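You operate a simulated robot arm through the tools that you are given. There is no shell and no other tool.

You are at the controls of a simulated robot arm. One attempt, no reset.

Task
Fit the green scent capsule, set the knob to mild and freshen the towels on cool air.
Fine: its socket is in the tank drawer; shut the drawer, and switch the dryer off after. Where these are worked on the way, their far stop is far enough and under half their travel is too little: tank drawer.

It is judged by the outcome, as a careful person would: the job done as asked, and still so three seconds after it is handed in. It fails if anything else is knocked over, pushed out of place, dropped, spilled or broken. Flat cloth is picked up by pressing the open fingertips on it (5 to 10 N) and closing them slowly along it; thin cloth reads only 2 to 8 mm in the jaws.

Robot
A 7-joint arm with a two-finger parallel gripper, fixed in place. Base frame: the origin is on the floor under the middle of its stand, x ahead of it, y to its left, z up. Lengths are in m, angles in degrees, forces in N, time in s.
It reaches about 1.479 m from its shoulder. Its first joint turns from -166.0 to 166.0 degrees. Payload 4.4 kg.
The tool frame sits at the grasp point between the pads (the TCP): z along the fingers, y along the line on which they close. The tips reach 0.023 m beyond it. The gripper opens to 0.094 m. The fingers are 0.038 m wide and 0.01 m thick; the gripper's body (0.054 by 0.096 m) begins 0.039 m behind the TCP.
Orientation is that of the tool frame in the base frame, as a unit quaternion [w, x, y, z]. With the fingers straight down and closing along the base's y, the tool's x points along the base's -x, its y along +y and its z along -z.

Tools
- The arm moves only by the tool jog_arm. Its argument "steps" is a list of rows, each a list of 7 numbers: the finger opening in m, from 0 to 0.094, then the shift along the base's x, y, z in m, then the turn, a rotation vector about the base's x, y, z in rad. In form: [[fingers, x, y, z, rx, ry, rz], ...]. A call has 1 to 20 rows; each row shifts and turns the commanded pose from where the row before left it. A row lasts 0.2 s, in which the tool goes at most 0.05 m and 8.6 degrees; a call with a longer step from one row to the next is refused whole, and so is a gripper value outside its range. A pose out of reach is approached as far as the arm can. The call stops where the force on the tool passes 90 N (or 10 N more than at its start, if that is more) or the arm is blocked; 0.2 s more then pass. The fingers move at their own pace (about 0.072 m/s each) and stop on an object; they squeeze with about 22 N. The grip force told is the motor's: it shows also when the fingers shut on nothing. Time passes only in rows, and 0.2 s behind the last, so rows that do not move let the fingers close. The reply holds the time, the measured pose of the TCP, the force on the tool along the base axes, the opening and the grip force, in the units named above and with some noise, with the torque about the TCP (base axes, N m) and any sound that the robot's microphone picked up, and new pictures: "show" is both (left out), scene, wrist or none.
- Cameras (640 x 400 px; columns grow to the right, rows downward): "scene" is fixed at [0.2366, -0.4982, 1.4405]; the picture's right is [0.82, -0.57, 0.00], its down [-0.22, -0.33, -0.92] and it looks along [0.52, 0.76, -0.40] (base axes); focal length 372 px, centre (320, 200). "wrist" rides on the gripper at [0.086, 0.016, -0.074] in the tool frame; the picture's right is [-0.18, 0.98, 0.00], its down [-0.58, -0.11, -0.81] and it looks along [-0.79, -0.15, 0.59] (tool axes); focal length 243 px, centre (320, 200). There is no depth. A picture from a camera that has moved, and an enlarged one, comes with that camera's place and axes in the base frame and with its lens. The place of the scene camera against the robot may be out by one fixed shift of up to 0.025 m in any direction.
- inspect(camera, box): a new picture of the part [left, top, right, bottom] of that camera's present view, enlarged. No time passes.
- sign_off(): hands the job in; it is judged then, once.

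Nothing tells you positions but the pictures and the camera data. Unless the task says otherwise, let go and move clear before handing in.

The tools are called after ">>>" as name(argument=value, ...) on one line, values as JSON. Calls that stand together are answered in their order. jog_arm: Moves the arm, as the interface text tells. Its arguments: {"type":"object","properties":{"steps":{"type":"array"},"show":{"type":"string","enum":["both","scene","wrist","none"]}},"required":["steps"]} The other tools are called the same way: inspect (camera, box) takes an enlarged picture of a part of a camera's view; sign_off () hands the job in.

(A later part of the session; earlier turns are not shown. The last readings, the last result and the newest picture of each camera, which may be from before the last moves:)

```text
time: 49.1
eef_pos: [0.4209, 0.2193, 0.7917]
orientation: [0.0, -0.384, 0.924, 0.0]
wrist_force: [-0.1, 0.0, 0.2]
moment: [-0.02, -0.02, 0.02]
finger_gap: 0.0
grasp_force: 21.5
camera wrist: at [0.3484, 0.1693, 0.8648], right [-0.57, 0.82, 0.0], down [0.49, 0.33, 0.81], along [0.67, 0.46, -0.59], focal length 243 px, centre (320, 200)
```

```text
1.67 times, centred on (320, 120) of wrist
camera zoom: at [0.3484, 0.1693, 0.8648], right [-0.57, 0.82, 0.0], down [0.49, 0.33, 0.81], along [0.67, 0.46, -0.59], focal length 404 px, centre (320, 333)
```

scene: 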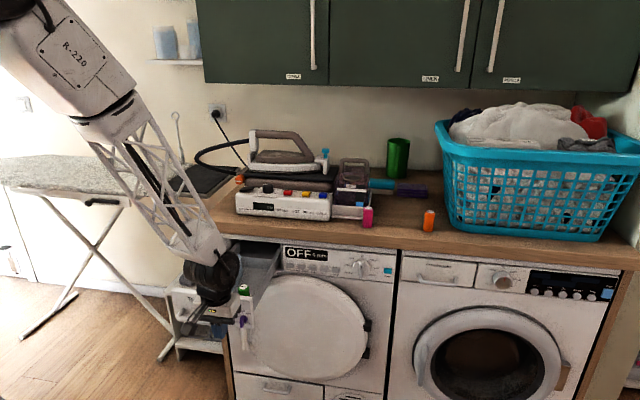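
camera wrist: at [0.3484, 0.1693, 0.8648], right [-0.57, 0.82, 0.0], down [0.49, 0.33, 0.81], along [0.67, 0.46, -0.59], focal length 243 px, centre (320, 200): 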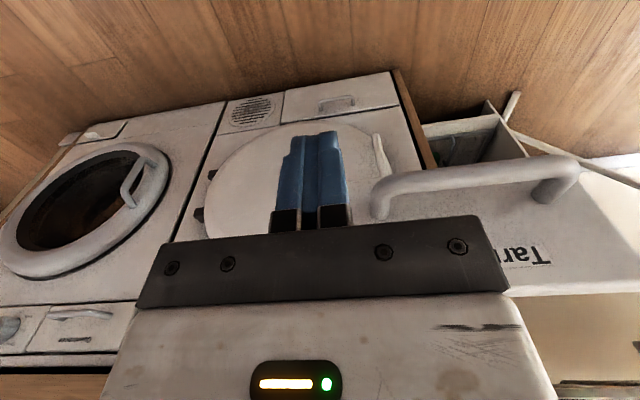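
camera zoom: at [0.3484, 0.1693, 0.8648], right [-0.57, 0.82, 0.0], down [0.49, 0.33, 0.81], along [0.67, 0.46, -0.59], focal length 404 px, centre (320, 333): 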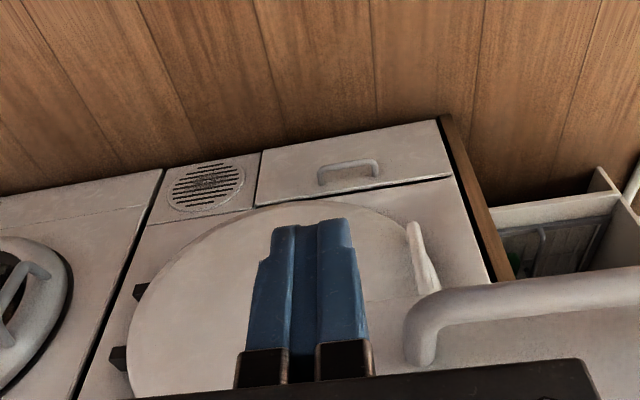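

>>> jog_arm(steps=[[0.0, 0.0141, 0.0141, 0, 0, 0, 0], [0.0, 0.0141, 0.0141, 0, 0, 0, 0], [0.0, 0.0106, 0.0106, 0, 0, 0, 0], [0.0, 0.0106, 0.0106, 0, 0, 0, 0], [0.0, 0.0106, 0.0106, 0, 0, 0, 0], [0.0, 0, 0, 0, 0, 0, 0]], show="none")

>>> inspect(camera="scene", box=[170, 220, 290, 320])

```text
time: 50.5
eef_pos: [0.4822, 0.2794, 0.7895]
orientation: [0.0, -0.384, 0.923, 0.0]
wrist_force: [-0.3, 0.5, -0.8]
moment: [0.01, 0.01, 0.01]
finger_gap: 0.0
grasp_force: 21.1
```

```text
4.00 times, centred on (230, 270) of scene
camera zoom: at [0.2366, -0.4982, 1.4405], right [0.82, -0.57, 0.0], down [-0.22, -0.33, -0.92], along [0.52, 0.76, -0.4], focal length 1487 px, centre (680, -80)
```

zoom: 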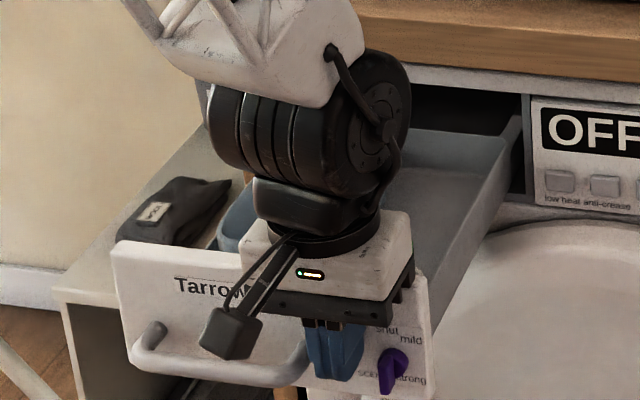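

The drawer is sliding in freely. Continuing this push partway.

>>> jog_arm(steps=[[0.0, 0.0106, 0.0106, 0, 0, 0, 0], [0.0, 0.0106, 0.0106, 0, 0, 0, 0], [0.0, 0.0106, 0.0106, 0, 0, 0, 0], [0.0, 0.0106, 0.0106, 0, 0, 0, 0], [0.0, 0.0106, 0.0106, 0, 0, 0, 0], [0.0, 0.0106, 0.0106, 0, 0, 0, 0], [0.0, 0.0106, 0.0106, 0, 0, 0, 0], [0.0, 0, 0, 0, 0, 0, 0]], show="none")

>>> inspect(camera="scene", box=[170, 210, 310, 310])

```text
time: 52.3
eef_pos: [0.5554, 0.3537, 0.7905]
orientation: [0.0, -0.383, 0.924, -0.001]
wrist_force: [0.2, -1.3, -0.7]
moment: [0.05, -0.04, -0.04]
finger_gap: 0.0
grasp_force: 22.2
```

```text
4.00 times, centred on (240, 260) of scene
camera zoom: at [0.2366, -0.4982, 1.4405], right [0.82, -0.57, 0.0], down [-0.22, -0.33, -0.92], along [0.52, 0.76, -0.4], focal length 1487 px, centre (640, -40)
```

zoom: 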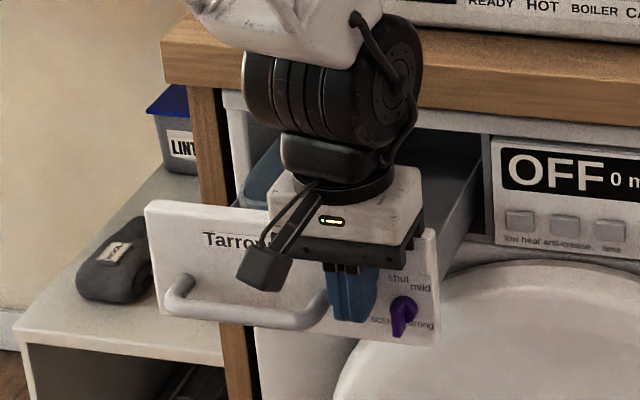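

About half closed. I'll back off, re-yaw to the posture used for pulling, and pitch up so the gripper clears the counter lip for the final push.

>>> jog_arm(steps=[[0.0, -0.0141, -0.0141, 0.01, 0, 0, 0], [0.0, -0.0141, -0.0141, 0.03, 0, 0, 0], [0.0, 0, 0, 0.04, 0, 0, 0], [0.0, -0.003, 0.003, 0, 0, 0, -0.1428], [0.0, -0.003, 0.003, 0, 0, 0, -0.1428], [0.0, -0.003, 0.003, 0, 0, 0, -0.1428], [0.0, -0.003, 0.003, 0, 0, 0, -0.1428], [0.0, -0.003, 0.003, 0, 0, 0, -0.1428], [0.0, -0.003, 0.003, 0, 0, 0, -0.1428], [0.0, -0.003, 0.003, 0, 0, 0, -0.1428], [0.0, -0.003, 0.003, 0, 0, 0, -0.1428], [0.0, -0.003, 0.003, 0, 0, 0, -0.1428], [0.0, -0.003, 0.003, 0, 0, 0, -0.1428], [0.0, 0, 0, 0, 0, 0, -0.1428], [0.0, 0, 0, 0, 0, 0, 0]], show="scene")

```text
time: 55.5
eef_pos: [0.4978, 0.3555, 0.8704]
orientation: [-0.001, 0.383, 0.924, 0.0]
wrist_force: [-0.4, -0.5, -0.3]
moment: [0.01, 0.02, 0.0]
finger_gap: 0.0002
grasp_force: 22.1
```

scene: 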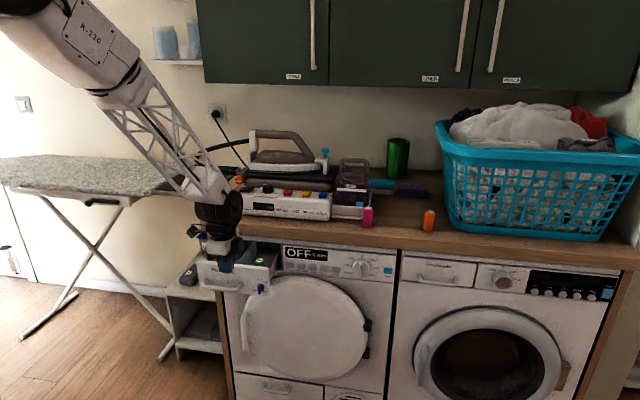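

>>> jog_arm(steps=[[0.0, 0, 0, -0.01, 0.094, -0.094, 0], [0.0, 0, 0, -0.01, 0.094, -0.094, 0], [0.0, 0, 0, -0.01, 0.094, -0.094, 0], [0.0, 0, 0, -0.01, 0.094, -0.094, 0], [0.0, 0, 0, 0, 0, 0, 0]], show="none")

```text
time: 56.7
eef_pos: [0.497, 0.3566, 0.8302]
orientation: [0.1, 0.37, 0.891, 0.243]
wrist_force: [-0.4, 0.3, 0.4]
moment: [-0.03, 0.03, 0.0]
finger_gap: 0.0001
grasp_force: 22.3
```

>>> jog_arm(steps=[[0.0, 0, 0, -0.01, 0.094, -0.094, 0], [0.0, 0, 0, -0.01, 0.094, -0.094, 0], [0.0, 0, 0, -0.01, 0.094, -0.094, 0], [0.0, 0, 0, 0, 0, 0, 0]], show="wrist")

>>> inspect(camera="scene", box=[170, 210, 310, 310])

```text
time: 57.7
eef_pos: [0.4902, 0.3607, 0.8076]
orientation: [0.128, 0.344, 0.854, 0.37]
wrist_force: [0.1, -0.4, 0.7]
moment: [0.0, 0.0, -0.01]
finger_gap: 0.0
grasp_force: 22.3
out of reach, approached as far as the arm can: row 2, 3
camera wrist: at [0.4008, 0.3872, 0.8739], right [0.62, 0.36, 0.7], down [-0.01, -0.89, 0.46], along [0.79, -0.29, -0.55], focal length 243 px, centre (320, 200)
```

wrist: 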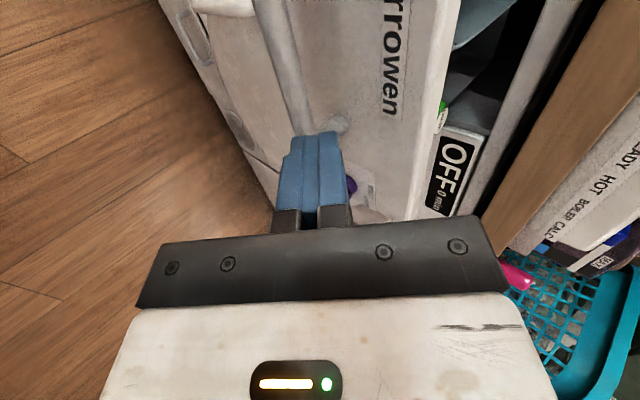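

```text
4.00 times, centred on (240, 260) of scene
camera zoom: at [0.2366, -0.4982, 1.4405], right [0.82, -0.57, 0.0], down [-0.22, -0.33, -0.92], along [0.52, 0.76, -0.4], focal length 1487 px, centre (640, -40)
```

zoom: 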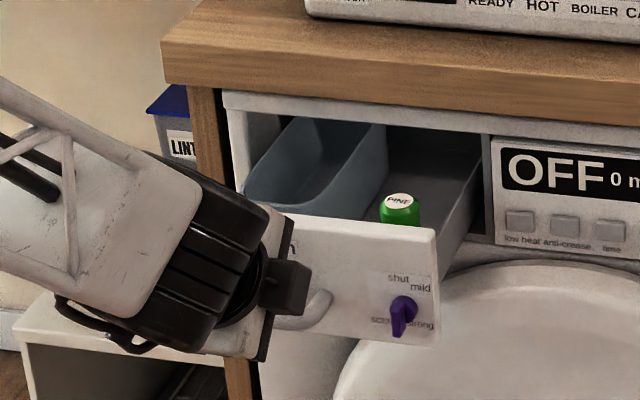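

Pitch is about −44° here. I'll shift right to the clear strip, then push while levelling the pitch gradually, which gets easier further in, so the hand passes under the counter lip.

>>> jog_arm(steps=[[0.0, 0.014, -0.014, -0.003, 0, 0, 0], [0.0, 0.014, -0.014, -0.003, 0, 0, 0], [0.0, 0.0141, 0.0141, 0, 0.035, -0.035, -0.02], [0.0, 0.0141, 0.0141, 0, 0.035, -0.035, -0.02], [0.0, 0.0141, 0.0141, 0, 0.035, -0.035, -0.02], [0.0, 0.0106, 0.0106, 0, 0.035, -0.035, -0.01], [0.0, 0, 0, 0, 0, 0, 0]], show="wrist")

>>> inspect(camera="scene", box=[170, 210, 310, 310])

```text
time: 59.3
eef_pos: [0.5712, 0.3878, 0.8021]
orientation: [0.175, 0.354, 0.803, 0.446]
wrist_force: [-0.3, -0.1, -1.1]
moment: [-0.02, -0.01, -0.02]
finger_gap: 0.0
grasp_force: 22.1
camera wrist: at [0.4747, 0.4119, 0.8578], right [0.53, 0.21, 0.82], down [-0.13, -0.94, 0.32], along [0.84, -0.28, -0.47], focal length 243 px, centre (320, 200)
```

wrist: 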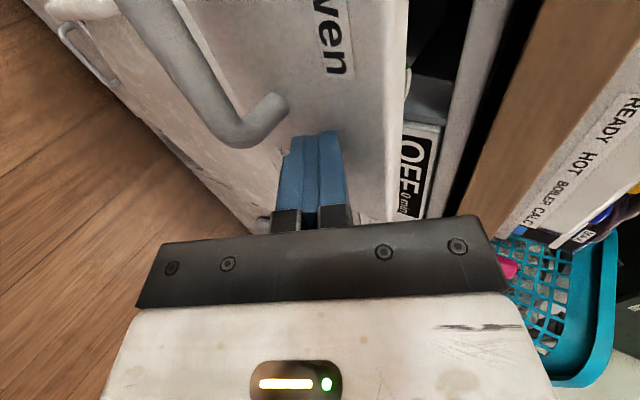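

```text
4.00 times, centred on (240, 260) of scene
camera zoom: at [0.2366, -0.4982, 1.4405], right [0.82, -0.57, 0.0], down [-0.22, -0.33, -0.92], along [0.52, 0.76, -0.4], focal length 1487 px, centre (640, -40)
```

zoom: 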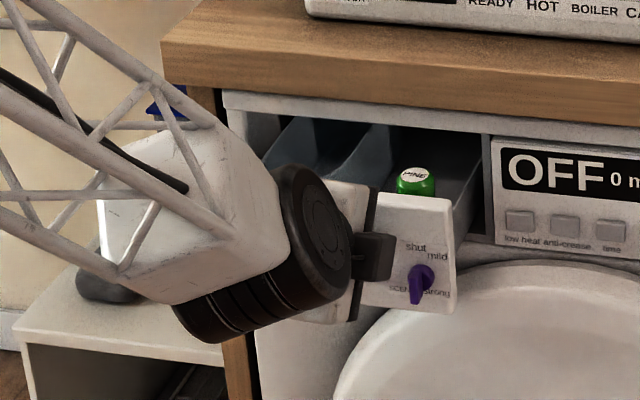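

>>> jog_arm(steps=[[0.0, 0.0115, 0.0105, 0, 0.025, -0.025, 0], [0.0, 0.0115, 0.0105, 0, 0.025, -0.025, 0], [0.0, 0.0115, 0.0105, -0.001, 0.025, -0.025, 0], [0.0, 0.0115, 0.0105, -0.001, 0.025, -0.025, 0], [0.0, 0, 0, 0, 0, 0, 0]], show="wrist")

>>> inspect(camera="scene", box=[170, 210, 310, 310])

```text
time: 60.5
eef_pos: [0.6174, 0.4301, 0.7986]
orientation: [0.197, 0.341, 0.769, 0.503]
wrist_force: [0.6, 0.2, 0.2]
moment: [0.01, -0.03, -0.01]
finger_gap: 0.0003
grasp_force: 21.8
camera wrist: at [0.515, 0.4488, 0.847], right [0.45, 0.12, 0.89], down [-0.16, -0.96, 0.21], along [0.88, -0.23, -0.41], focal length 243 px, centre (320, 200)
```

wrist: 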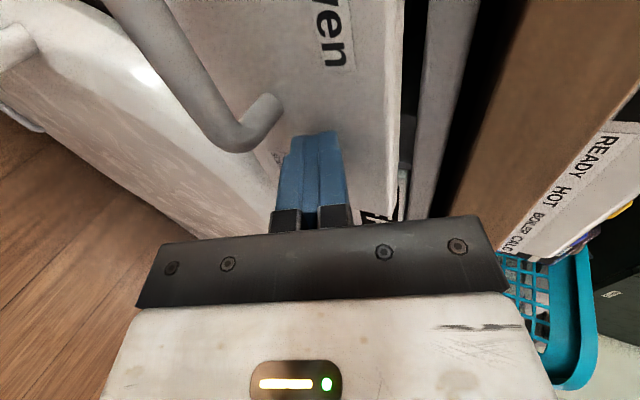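

```text
4.00 times, centred on (240, 260) of scene
camera zoom: at [0.2366, -0.4982, 1.4405], right [0.82, -0.57, 0.0], down [-0.22, -0.33, -0.92], along [0.52, 0.76, -0.4], focal length 1487 px, centre (640, -40)
```

zoom: 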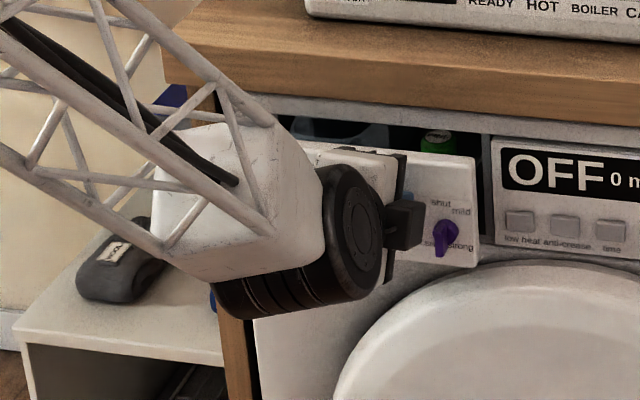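

>>> jog_arm(steps=[[0.0, 0.0106, 0.0106, -0.002, 0, 0, 0], [0.0, 0.0106, 0.0106, -0.002, 0, 0, 0], [0.0, 0.0071, 0.0071, 0, 0, 0, 0], [0.0, 0.0035, 0.0035, 0, 0, 0, 0], [0.0, 0.0035, 0.0035, 0, 0, 0, 0], [0.0, 0, 0, 0, 0, 0, 0]], show="wrist")

>>> inspect(camera="scene", box=[190, 220, 310, 300])

```text
time: 61.6
eef_pos: [0.6467, 0.4607, 0.7972]
orientation: [0.198, 0.34, 0.77, 0.502]
wrist_force: [-53.3, -46.1, 32.4]
moment: [0.91, -0.19, 1.38]
finger_gap: 0.0
grasp_force: 22.0
stopped in row 5: the force on the tool passed its limit at 126 N (the readings are from after the stop); the commanded pose is now the measured one
camera wrist: at [0.545, 0.479, 0.8449], right [0.45, 0.13, 0.89], down [-0.16, -0.96, 0.21], along [0.88, -0.23, -0.41], focal length 243 px, centre (320, 200)
```

wrist: 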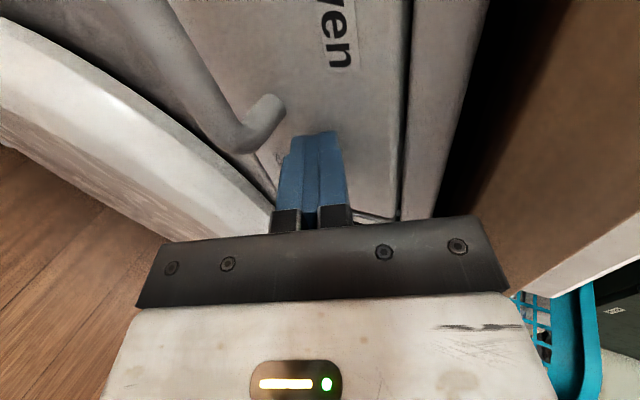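

```text
5.00 times, centred on (250, 260) of scene
camera zoom: at [0.2366, -0.4982, 1.4405], right [0.82, -0.57, 0.0], down [-0.22, -0.33, -0.92], along [0.52, 0.76, -0.4], focal length 1859 px, centre (670, -100)
```

zoom: 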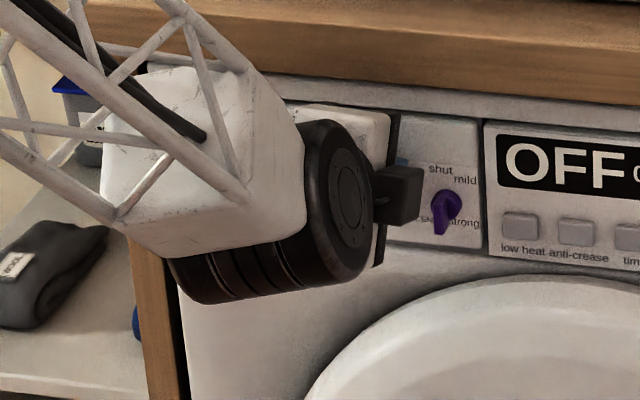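

The drawer is home: its front is flush and it reached its stop. I'm backing off to look at the scent knob and its markings.

>>> jog_arm(steps=[[0.0, -0.0071, -0.0071, 0, 0, 0, 0], [0.03, -0.0141, -0.0141, 0, 0, 0, 0], [0.06, -0.0141, -0.0141, 0, 0, 0, 0], [0.06, -0.0141, -0.0141, 0, 0, 0, 0], [0.06, -0.0071, -0.0071, 0, 0, 0, 0], [0.06, 0, 0, 0, 0, 0, 0]])

>>> inspect(camera="wrist", box=[250, 80, 410, 230])

>>> inspect(camera="scene", box=[215, 235, 295, 285])

>>> inspect(camera="scene", box=[262, 250, 286, 275])

```text
time: 63.0
eef_pos: [0.5914, 0.4038, 0.7962]
orientation: [0.198, 0.341, 0.77, 0.502]
wrist_force: [-0.2, -0.1, 0.7]
moment: [0.02, 0.01, -0.01]
finger_gap: 0.0598
grasp_force: 0.1
camera wrist: at [0.4894, 0.4228, 0.8448], right [0.45, 0.12, 0.89], down [-0.16, -0.96, 0.21], along [0.88, -0.23, -0.41], focal length 243 px, centre (320, 200)
```

scene: 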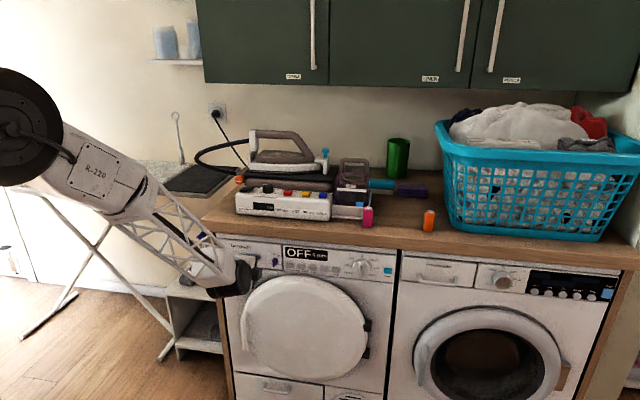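
wrist: 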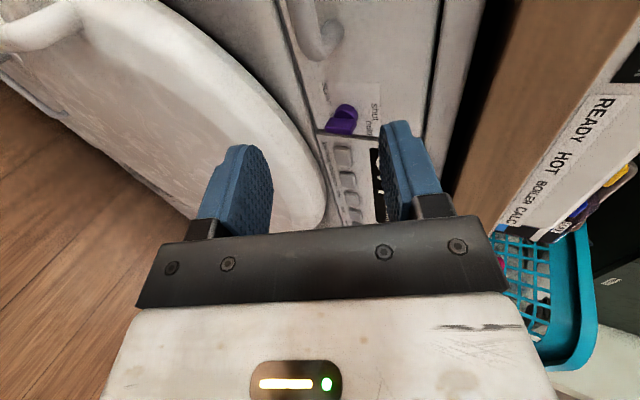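

```text
2.67 times, centred on (330, 155) of wrist
camera zoom: at [0.4894, 0.4228, 0.8448], right [0.45, 0.12, 0.89], down [-0.16, -0.96, 0.21], along [0.88, -0.23, -0.41], focal length 647 px, centre (293, 320)
```

zoom: 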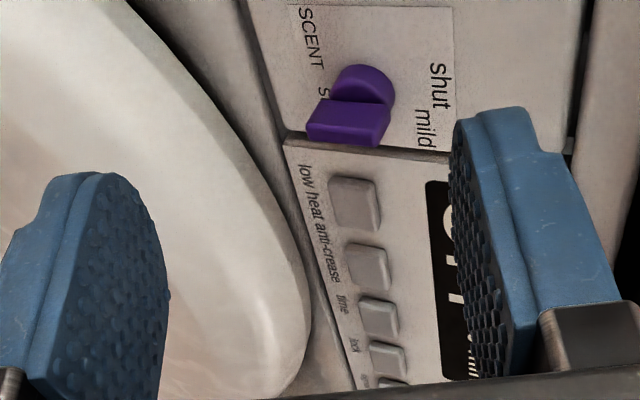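

```text
8.00 times, centred on (255, 260) of scene
camera zoom: at [0.2366, -0.4982, 1.4405], right [0.82, -0.57, 0.0], down [-0.22, -0.33, -0.92], along [0.52, 0.76, -0.4], focal length 2975 px, centre (840, -280)
```

zoom: 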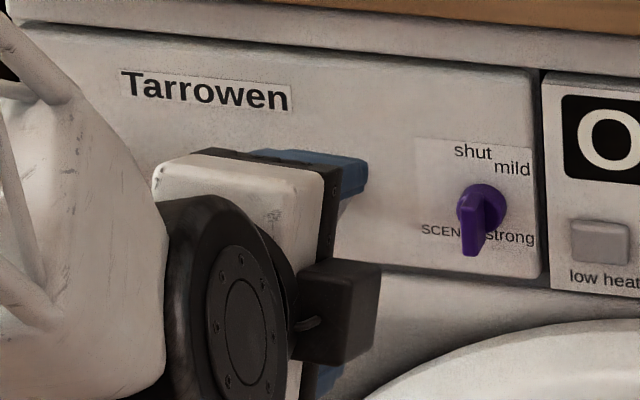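

```text
16.00 times, centred on (274, 262) of scene
camera zoom: at [0.2366, -0.4982, 1.4405], right [0.82, -0.57, 0.0], down [-0.22, -0.33, -0.92], along [0.52, 0.76, -0.4], focal length 5949 px, centre (1056, -800)
```

zoom: 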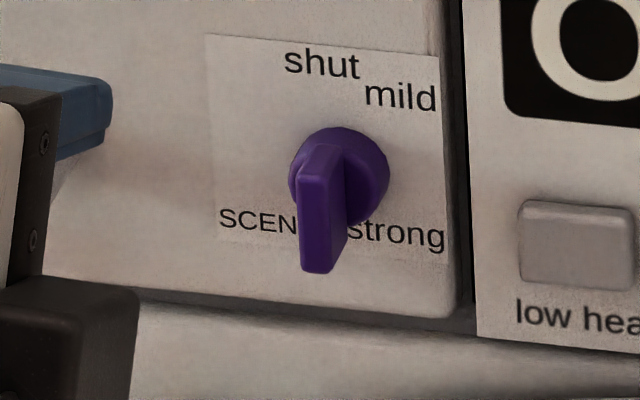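

The knob is a short vertical blade, currently at "shut", with "mild" up and to the right of it at about 45° clockwise. I'm moving across in front of it and rolling the gripper a quarter turn so the fingers close horizontally on the blade.

>>> jog_arm(steps=[[0.05, 0.0, -0.005, 0.0, -0.0924, -0.0911, 0.0597], [0.05, 0.002, -0.004, 0.0, -0.0924, -0.0911, 0.0597], [0.05, 0.002, -0.004, 0.0, -0.0924, -0.0911, 0.0597], [0.05, 0.002, -0.004, 0.0, -0.0924, -0.0911, 0.0597], [0.05, 0.002, -0.004, 0.0, -0.0924, -0.0911, 0.0597], [0.05, 0.002, -0.004, 0.0, -0.0924, -0.0911, 0.0597], [0.05, 0.002, -0.004, 0.0, -0.0924, -0.0911, 0.0597], [0.05, 0, 0, 0, 0, 0, 0]])

```text
time: 64.8
eef_pos: [0.6008, 0.3748, 0.7963]
orientation: [0.414, -0.07, 0.839, 0.346]
wrist_force: [-1.0, -0.1, -0.1]
moment: [-0.02, 0.02, 0.0]
finger_gap: 0.0501
grasp_force: 0.1
camera wrist: at [0.4928, 0.3541, 0.7709], right [-0.28, 0.71, 0.65], down [-0.1, -0.69, 0.71], along [0.96, 0.13, 0.26], focal length 243 px, centre (320, 200)
```

scene: 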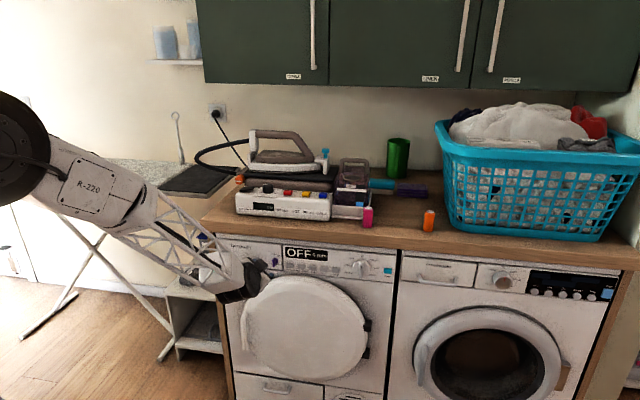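
wrist: 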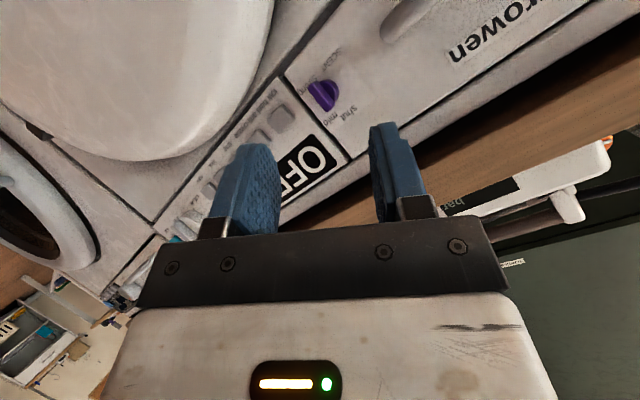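

The view of the knob and its plate is good. Finishing the roll and zooming in.

>>> jog_arm(steps=[[0.05, 0.002, -0.003, 0.0, -0.0924, -0.0911, 0.0597], [0.05, 0.002, -0.003, 0.0, -0.0924, -0.0911, 0.0597], [0.05, 0.002, -0.003, 0.0, -0.0924, -0.0911, 0.0597], [0.05, 0.001, -0.001, 0.0, -0.0924, -0.0911, 0.0597], [0.05, 0, 0, 0, 0, 0, 0]], show="wrist")

>>> inspect(camera="wrist", box=[230, 40, 430, 200])

```text
time: 66.0
eef_pos: [0.6105, 0.3672, 0.7954]
orientation: [0.494, -0.304, 0.786, 0.215]
wrist_force: [-0.8, -0.9, 0.6]
moment: [-0.03, -0.01, -0.01]
finger_gap: 0.0503
grasp_force: 0.0
camera wrist: at [0.5231, 0.3067, 0.7484], right [-0.62, 0.76, 0.2], down [-0.26, -0.44, 0.86], along [0.74, 0.48, 0.47], focal length 243 px, centre (320, 200)
```

wrist: 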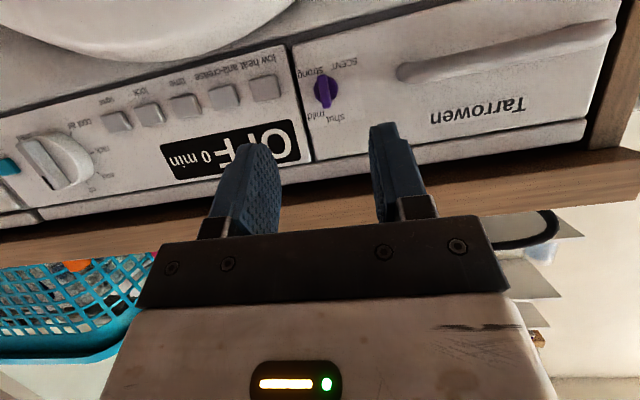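

```text
2.50 times, centred on (330, 120) of wrist
camera zoom: at [0.5231, 0.3067, 0.7484], right [-0.62, 0.76, 0.2], down [-0.26, -0.44, 0.86], along [0.74, 0.48, 0.47], focal length 606 px, centre (295, 400)
```

zoom: 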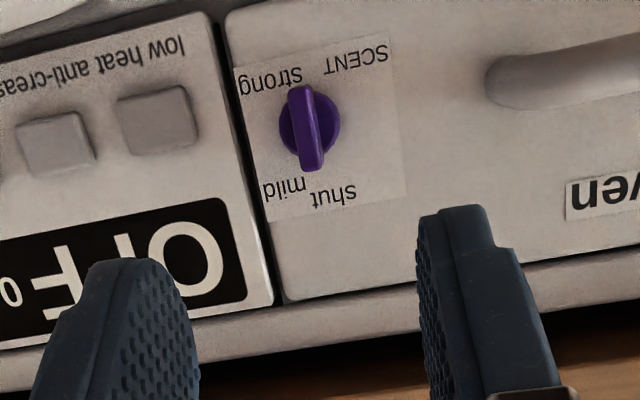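

>>> inspect(camera="wrist", box=[295, 45, 375, 130])

>>> inspect(camera="wrist", box=[0, 90, 150, 210])

```text
4.71 times, centred on (335, 88) of wrist
camera zoom: at [0.5231, 0.3067, 0.7484], right [-0.62, 0.76, 0.2], down [-0.26, -0.44, 0.86], along [0.74, 0.48, 0.47], focal length 1142 px, centre (249, 729)
```

zoom: 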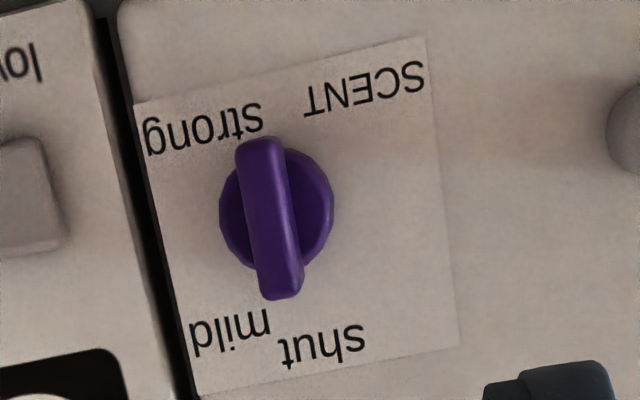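

```text
3.33 times, centred on (75, 150) of wrist
camera zoom: at [0.5231, 0.3067, 0.7484], right [-0.62, 0.76, 0.2], down [-0.26, -0.44, 0.86], along [0.74, 0.48, 0.47], focal length 809 px, centre (1137, 367)
```

zoom: 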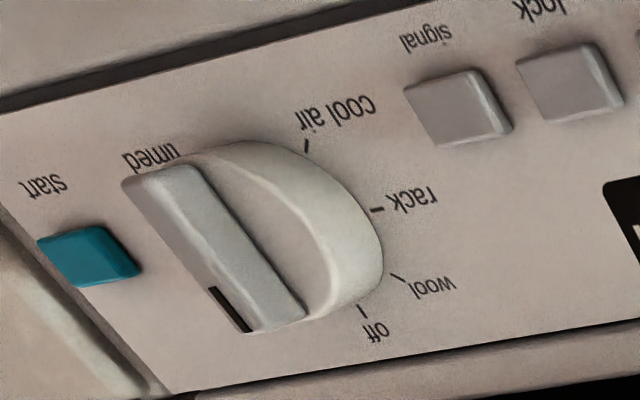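

The plate reads clearly: the blade points up at "shut", and "mild" lies at about 40–45° clockwise. The knob centre is at e ≈ 0.174 and z ≈ 0.763. I'm trying a shallower pitch here for a squarer approach.

>>> jog_arm(steps=[[0.03, 0.0, 0.0, -0.01, 0.06, -0.06, 0], [0.03, 0.0, 0.0, -0.01, 0.06, -0.06, 0], [0.03, 0, 0, 0, 0.06, -0.06, 0], [0.03, 0, 0, 0, 0, 0, 0]], show="wrist")

>>> inspect(camera="wrist", box=[270, 40, 390, 150])

```text
time: 67.0
eef_pos: [0.6102, 0.3655, 0.7759]
orientation: [0.588, -0.275, 0.716, 0.256]
wrist_force: [-0.2, -0.1, -0.1]
moment: [0.0, -0.02, 0.02]
finger_gap: 0.0301
grasp_force: 0.0
camera wrist: at [0.5342, 0.3168, 0.7036], right [-0.66, 0.72, 0.22], down [-0.4, -0.58, 0.71], along [0.64, 0.38, 0.67], focal length 243 px, centre (320, 200)
```

wrist: 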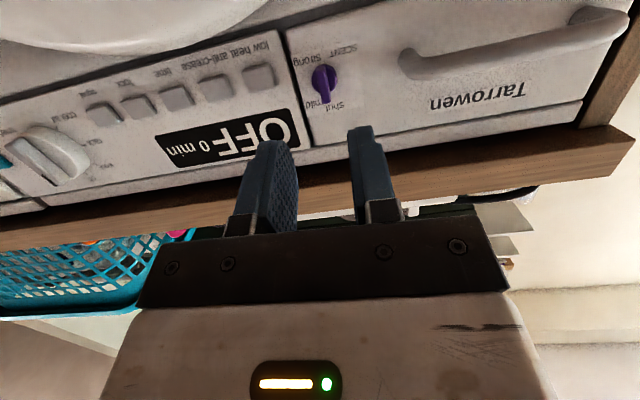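

```text
3.64 times, centred on (330, 95) of wrist
camera zoom: at [0.5342, 0.3168, 0.7036], right [-0.66, 0.72, 0.22], down [-0.4, -0.58, 0.71], along [0.64, 0.38, 0.67], focal length 882 px, centre (284, 582)
```

zoom: 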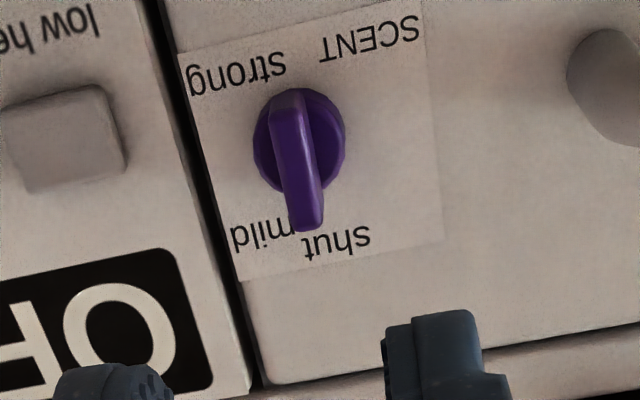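

Pitch is now −10° with no trouble, so I'll try to go fully level.

>>> jog_arm(steps=[[0.03, 0.0, 0.0, -0.006, 0.0625, -0.0625, 0], [0.03, 0.0, 0.0, -0.006, 0.0625, -0.0625, 0], [0.03, 0, 0, 0, 0, 0, 0]], show="wrist")

>>> inspect(camera="wrist", box=[270, 60, 390, 170])

```text
time: 67.8
eef_pos: [0.6096, 0.3655, 0.763]
orientation: [0.647, -0.255, 0.66, 0.284]
wrist_force: [0.0, -0.4, 0.2]
moment: [-0.01, -0.02, 0.02]
finger_gap: 0.03
grasp_force: 0.0
camera wrist: at [0.543, 0.3273, 0.6775], right [-0.68, 0.69, 0.23], down [-0.48, -0.66, 0.58], along [0.55, 0.29, 0.78], focal length 243 px, centre (320, 200)
```

wrist: 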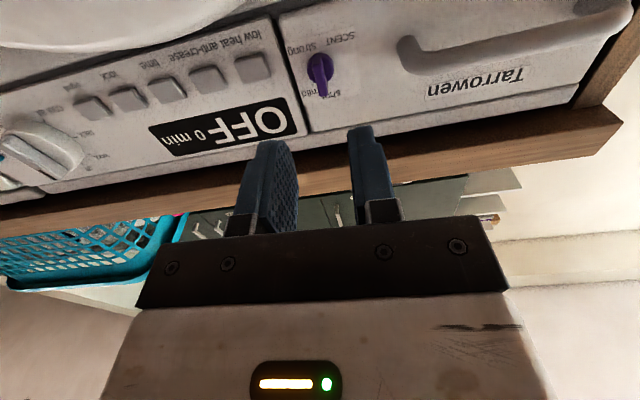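

```text
3.64 times, centred on (330, 115) of wrist
camera zoom: at [0.543, 0.3273, 0.6775], right [-0.68, 0.69, 0.23], down [-0.48, -0.66, 0.58], along [0.55, 0.29, 0.78], focal length 882 px, centre (284, 509)
```

zoom: 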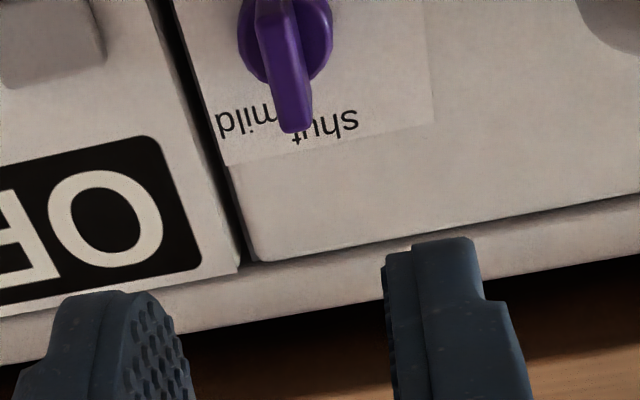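

Level works here. The blade is nearly on the tool axis, so I'm opening to 3 cm and advancing until the tips sit beside the blade, just short of the knob's disc.

>>> jog_arm(steps=[[0.03, 0.0148, 0.0134, 0.001, 0, 0, 0], [0.03, 0.0141, 0.0141, 0.001, 0, 0, 0], [0.03, 0.0141, 0.0141, 0, 0, 0, 0], [0.03, 0.0106, 0.0106, 0, 0, 0, 0], [0.03, 0, 0, 0, 0, 0, 0]], show="wrist")

>>> inspect(camera="wrist", box=[250, 80, 390, 200])

>>> inspect(camera="scene", box=[245, 240, 305, 285])

```text
time: 69.0
eef_pos: [0.6634, 0.4186, 0.7655]
orientation: [0.648, -0.254, 0.66, 0.283]
wrist_force: [0.8, -0.3, 0.7]
moment: [0.03, 0.0, -0.02]
finger_gap: 0.03
grasp_force: 0.1
camera wrist: at [0.5966, 0.3801, 0.6792], right [-0.68, 0.69, 0.23], down [-0.48, -0.66, 0.58], along [0.55, 0.29, 0.78], focal length 243 px, centre (320, 200)
```

wrist: 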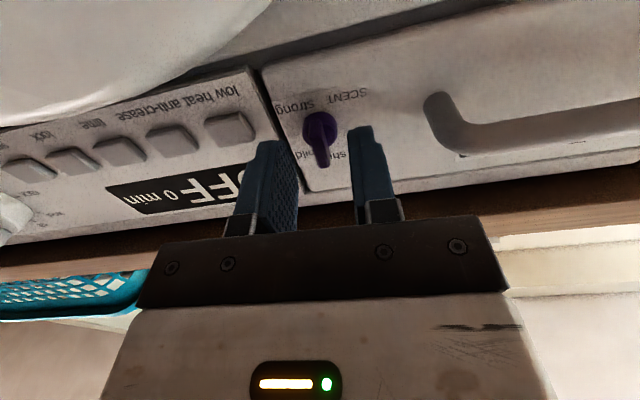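

```text
3.33 times, centred on (320, 140) of wrist
camera zoom: at [0.5966, 0.3801, 0.6792], right [-0.68, 0.69, 0.23], down [-0.48, -0.66, 0.58], along [0.55, 0.29, 0.78], focal length 809 px, centre (320, 400)
```

zoom: 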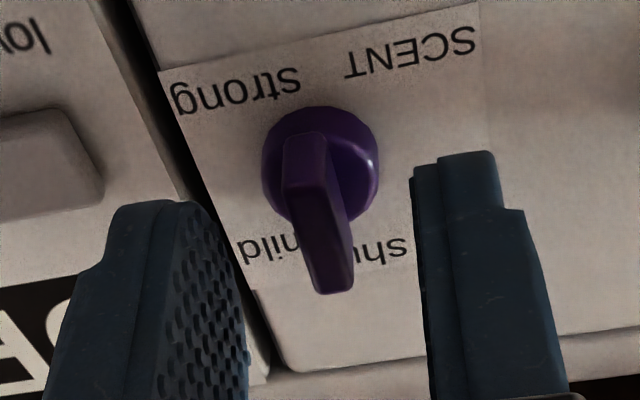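

```text
8.89 times, centred on (275, 262) of scene
camera zoom: at [0.2366, -0.4982, 1.4405], right [0.82, -0.57, 0.0], down [-0.22, -0.33, -0.92], along [0.52, 0.76, -0.4], focal length 3305 px, centre (720, -356)
```

zoom: 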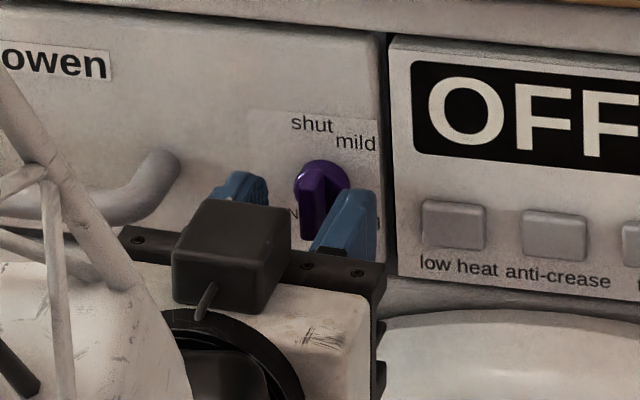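

The fingers are straddling the blade evenly. Moving the last 16 mm in and closing gently.

>>> jog_arm(steps=[[0.03, 0.0057, 0.0057, 0.001, 0, 0, 0], [0.03, 0.0053, 0.0053, 0.001, 0, 0, 0], [0.03, 0, 0, 0, 0, 0, 0], [0.02, 0, 0, 0, 0, 0, 0], [0.008, 0, 0, 0, 0, 0, 0], [0.0, 0, 0, 0, 0, 0, 0], [0.0, 0, 0, 0, 0, 0, 0]], show="wrist")

>>> inspect(camera="wrist", box=[250, 80, 390, 200])

>>> inspect(camera="scene", box=[245, 240, 305, 285])

```text
time: 70.6
eef_pos: [0.6747, 0.43, 0.7681]
orientation: [0.647, -0.255, 0.66, 0.284]
wrist_force: [-12.8, 13.1, -1.9]
moment: [0.01, 0.06, 0.48]
finger_gap: 0.0196
grasp_force: 45.5
camera wrist: at [0.6074, 0.3906, 0.6812], right [-0.69, 0.69, 0.23], down [-0.48, -0.66, 0.58], along [0.55, 0.29, 0.78], focal length 243 px, centre (320, 200)
```

wrist: 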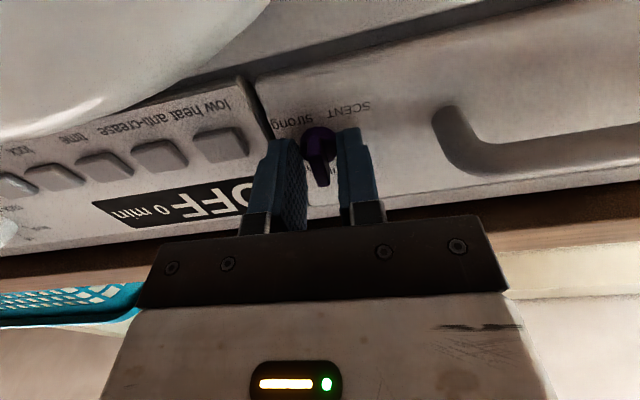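

```text
3.33 times, centred on (320, 140) of wrist
camera zoom: at [0.6074, 0.3906, 0.6812], right [-0.69, 0.69, 0.23], down [-0.48, -0.66, 0.58], along [0.55, 0.29, 0.78], focal length 809 px, centre (320, 400)
```

zoom: 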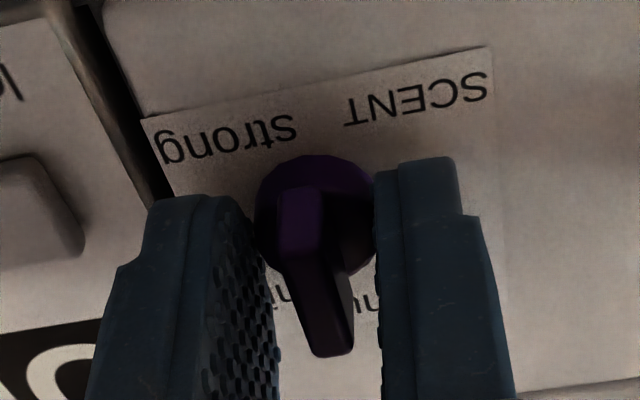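

```text
8.89 times, centred on (275, 262) of scene
camera zoom: at [0.2366, -0.4982, 1.4405], right [0.82, -0.57, 0.0], down [-0.22, -0.33, -0.92], along [0.52, 0.76, -0.4], focal length 3305 px, centre (720, -356)
```

zoom: 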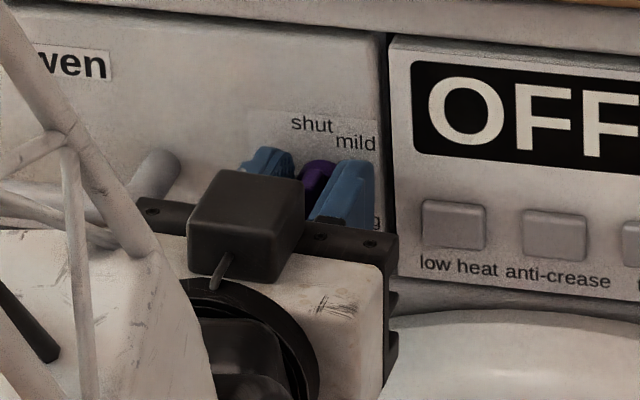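

The pads closed on the knob's round body (19.6 mm), which also works. I'm rotating clockwise about the knob axis towards "mild".

>>> jog_arm(steps=[[0.0, -0.0004, 0.0004, 0, 0.0922, 0.0922, 0], [0.0, -0.0004, 0.0004, 0, 0.0922, 0.0922, 0], [0.0, 0, 0, 0, 0.0922, 0.0922, 0], [0.0, 0, 0, 0, 0, 0, 0]], show="wrist")

>>> inspect(camera="wrist", box=[250, 80, 390, 200])

>>> inspect(camera="scene", box=[245, 240, 305, 285])

```text
time: 71.6
eef_pos: [0.6736, 0.4283, 0.768]
orientation: [0.579, -0.12, 0.699, 0.402]
wrist_force: [12.0, -8.5, -18.1]
moment: [-0.56, 0.53, 0.01]
finger_gap: 0.0194
grasp_force: 44.9
camera wrist: at [0.5854, 0.4118, 0.6955], right [-0.57, 0.58, 0.58], down [-0.33, -0.81, 0.48], along [0.75, 0.08, 0.65], focal length 243 px, centre (320, 200)
```

wrist: 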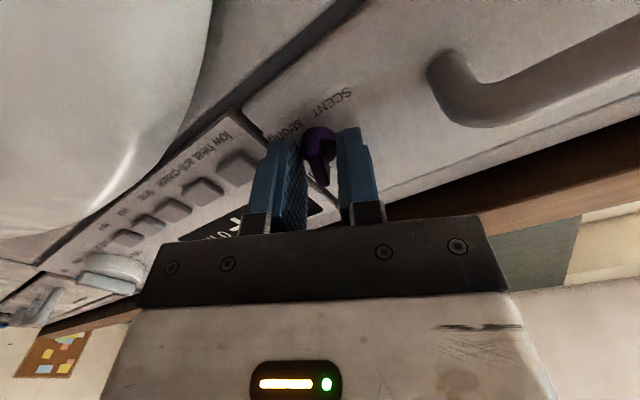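

```text
3.33 times, centred on (320, 140) of wrist
camera zoom: at [0.5854, 0.4118, 0.6955], right [-0.57, 0.58, 0.58], down [-0.33, -0.81, 0.48], along [0.75, 0.08, 0.65], focal length 809 px, centre (320, 400)
```

zoom: 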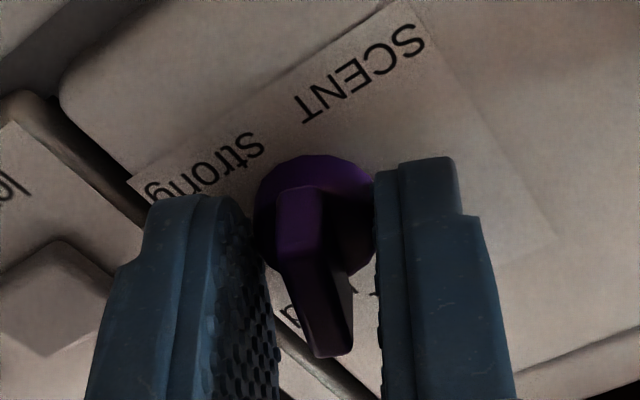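

```text
8.89 times, centred on (275, 262) of scene
camera zoom: at [0.2366, -0.4982, 1.4405], right [0.82, -0.57, 0.0], down [-0.22, -0.33, -0.92], along [0.52, 0.76, -0.4], focal length 3305 px, centre (720, -356)
```

zoom: 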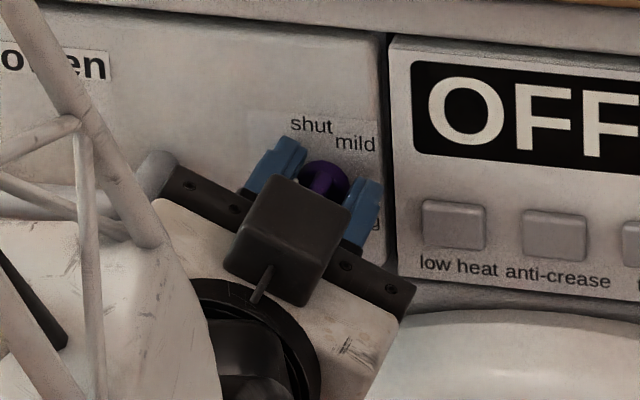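

The knob turns with the grip (22° so far). I'm continuing to about 45° with a tiny re-centring to relieve the side force.

>>> jog_arm(steps=[[0.0, 0.0004, -0.0004, -0.001, 0.0922, 0.0922, 0], [0.0, 0.0003, -0.0003, -0.0007, 0.0922, 0.0922, 0], [0.0, 0, 0, 0, 0.0922, 0.0922, 0], [0.0, 0, 0, 0, 0, 0, 0]], show="wrist")

>>> inspect(camera="wrist", box=[250, 80, 390, 200])

>>> inspect(camera="scene", box=[245, 240, 305, 285])

```text
time: 72.6
eef_pos: [0.6755, 0.428, 0.7673]
orientation: [0.489, 0.017, 0.709, 0.508]
wrist_force: [10.9, -24.0, -6.3]
moment: [-0.1, 0.04, -0.44]
finger_gap: 0.0193
grasp_force: 45.1
camera wrist: at [0.5701, 0.4282, 0.7198], right [-0.37, 0.38, 0.85], down [-0.22, -0.92, 0.32], along [0.9, -0.07, 0.42], focal length 243 px, centre (320, 200)
```

wrist: 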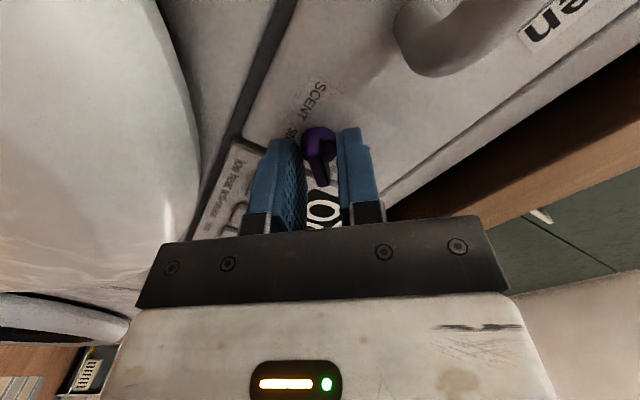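

```text
3.33 times, centred on (320, 140) of wrist
camera zoom: at [0.5701, 0.4282, 0.7198], right [-0.37, 0.38, 0.85], down [-0.22, -0.92, 0.32], along [0.9, -0.07, 0.42], focal length 809 px, centre (320, 400)
```

zoom: 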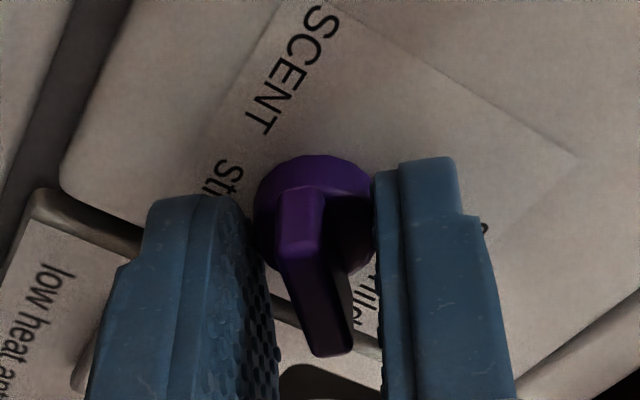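

```text
8.89 times, centred on (275, 262) of scene
camera zoom: at [0.2366, -0.4982, 1.4405], right [0.82, -0.57, 0.0], down [-0.22, -0.33, -0.92], along [0.52, 0.76, -0.4], focal length 3305 px, centre (720, -356)
```

zoom: 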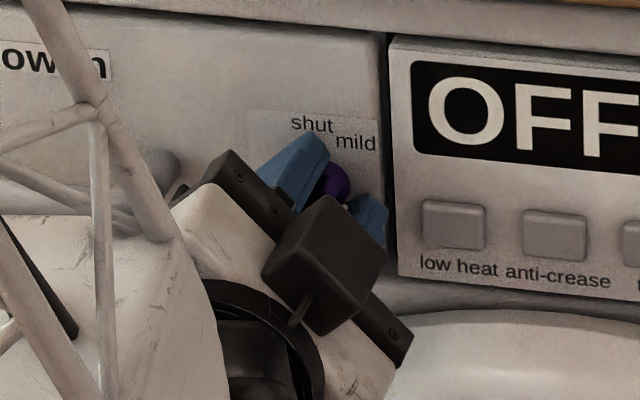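

Turned about 45°. I'm releasing, backing straight out and checking where the blade points.

>>> jog_arm(steps=[[0.015, 0, 0, 0, 0, 0, 0], [0.03, 0, 0, 0, 0, 0, 0], [0.03, 0, 0, 0, 0, 0, 0], [0.03, -0.0141, -0.0141, 0, 0, 0, 0], [0.03, -0.0141, -0.0141, 0, 0, 0, 0], [0.03, -0.0212, -0.0212, 0, 0, 0, 0], [0.03, 0, 0, 0, 0, 0, 0]])

>>> inspect(camera="wrist", box=[250, 60, 390, 180])

>>> inspect(camera="scene", box=[245, 240, 305, 285])

```text
time: 74.2
eef_pos: [0.6262, 0.3776, 0.7659]
orientation: [0.489, 0.016, 0.709, 0.508]
wrist_force: [-0.2, 0.2, -0.4]
moment: [-0.06, -0.02, -0.01]
finger_gap: 0.0299
grasp_force: 0.0
camera wrist: at [0.5216, 0.3791, 0.7192], right [-0.37, 0.38, 0.85], down [-0.22, -0.92, 0.32], along [0.9, -0.07, 0.43], focal length 243 px, centre (320, 200)
```

scene: 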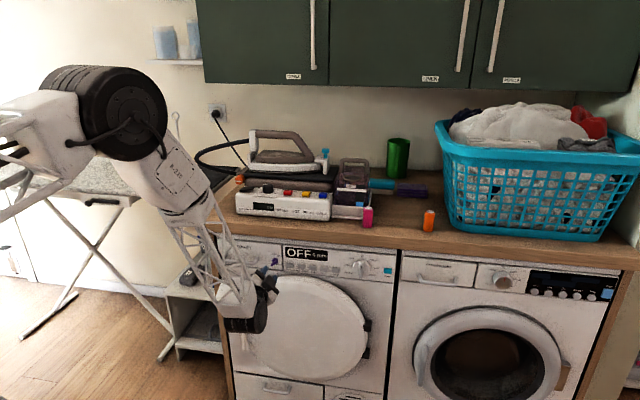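
wrist: 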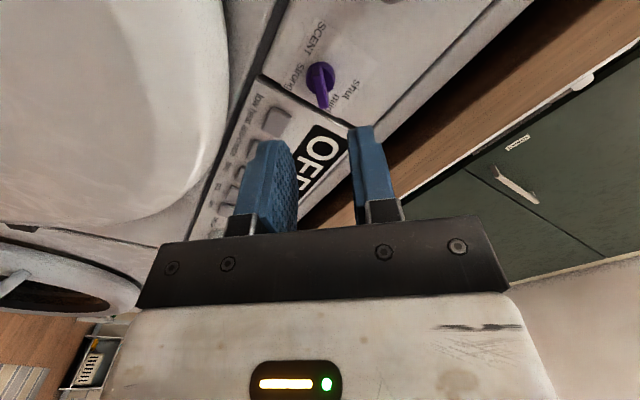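

```text
3.33 times, centred on (320, 120) of wrist
camera zoom: at [0.5216, 0.3791, 0.7192], right [-0.37, 0.38, 0.85], down [-0.22, -0.92, 0.32], along [0.9, -0.07, 0.43], focal length 809 px, centre (320, 467)
```

zoom: 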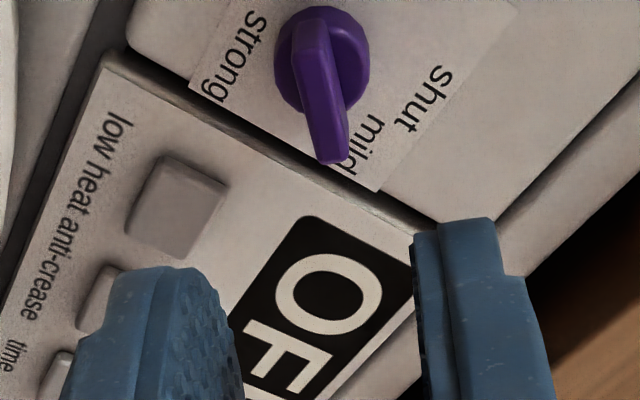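

```text
8.89 times, centred on (275, 262) of scene
camera zoom: at [0.2366, -0.4982, 1.4405], right [0.82, -0.57, 0.0], down [-0.22, -0.33, -0.92], along [0.52, 0.76, -0.4], focal length 3305 px, centre (720, -356)
```

zoom: 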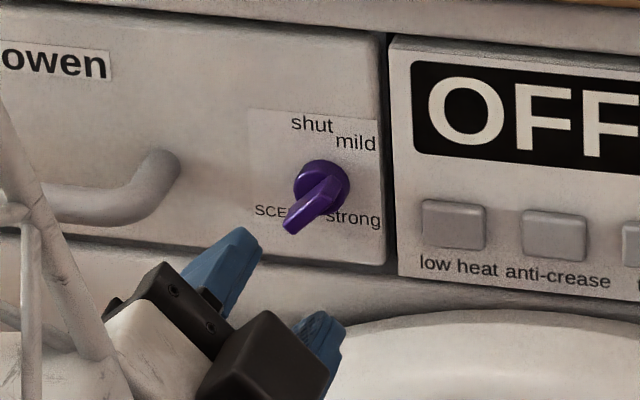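

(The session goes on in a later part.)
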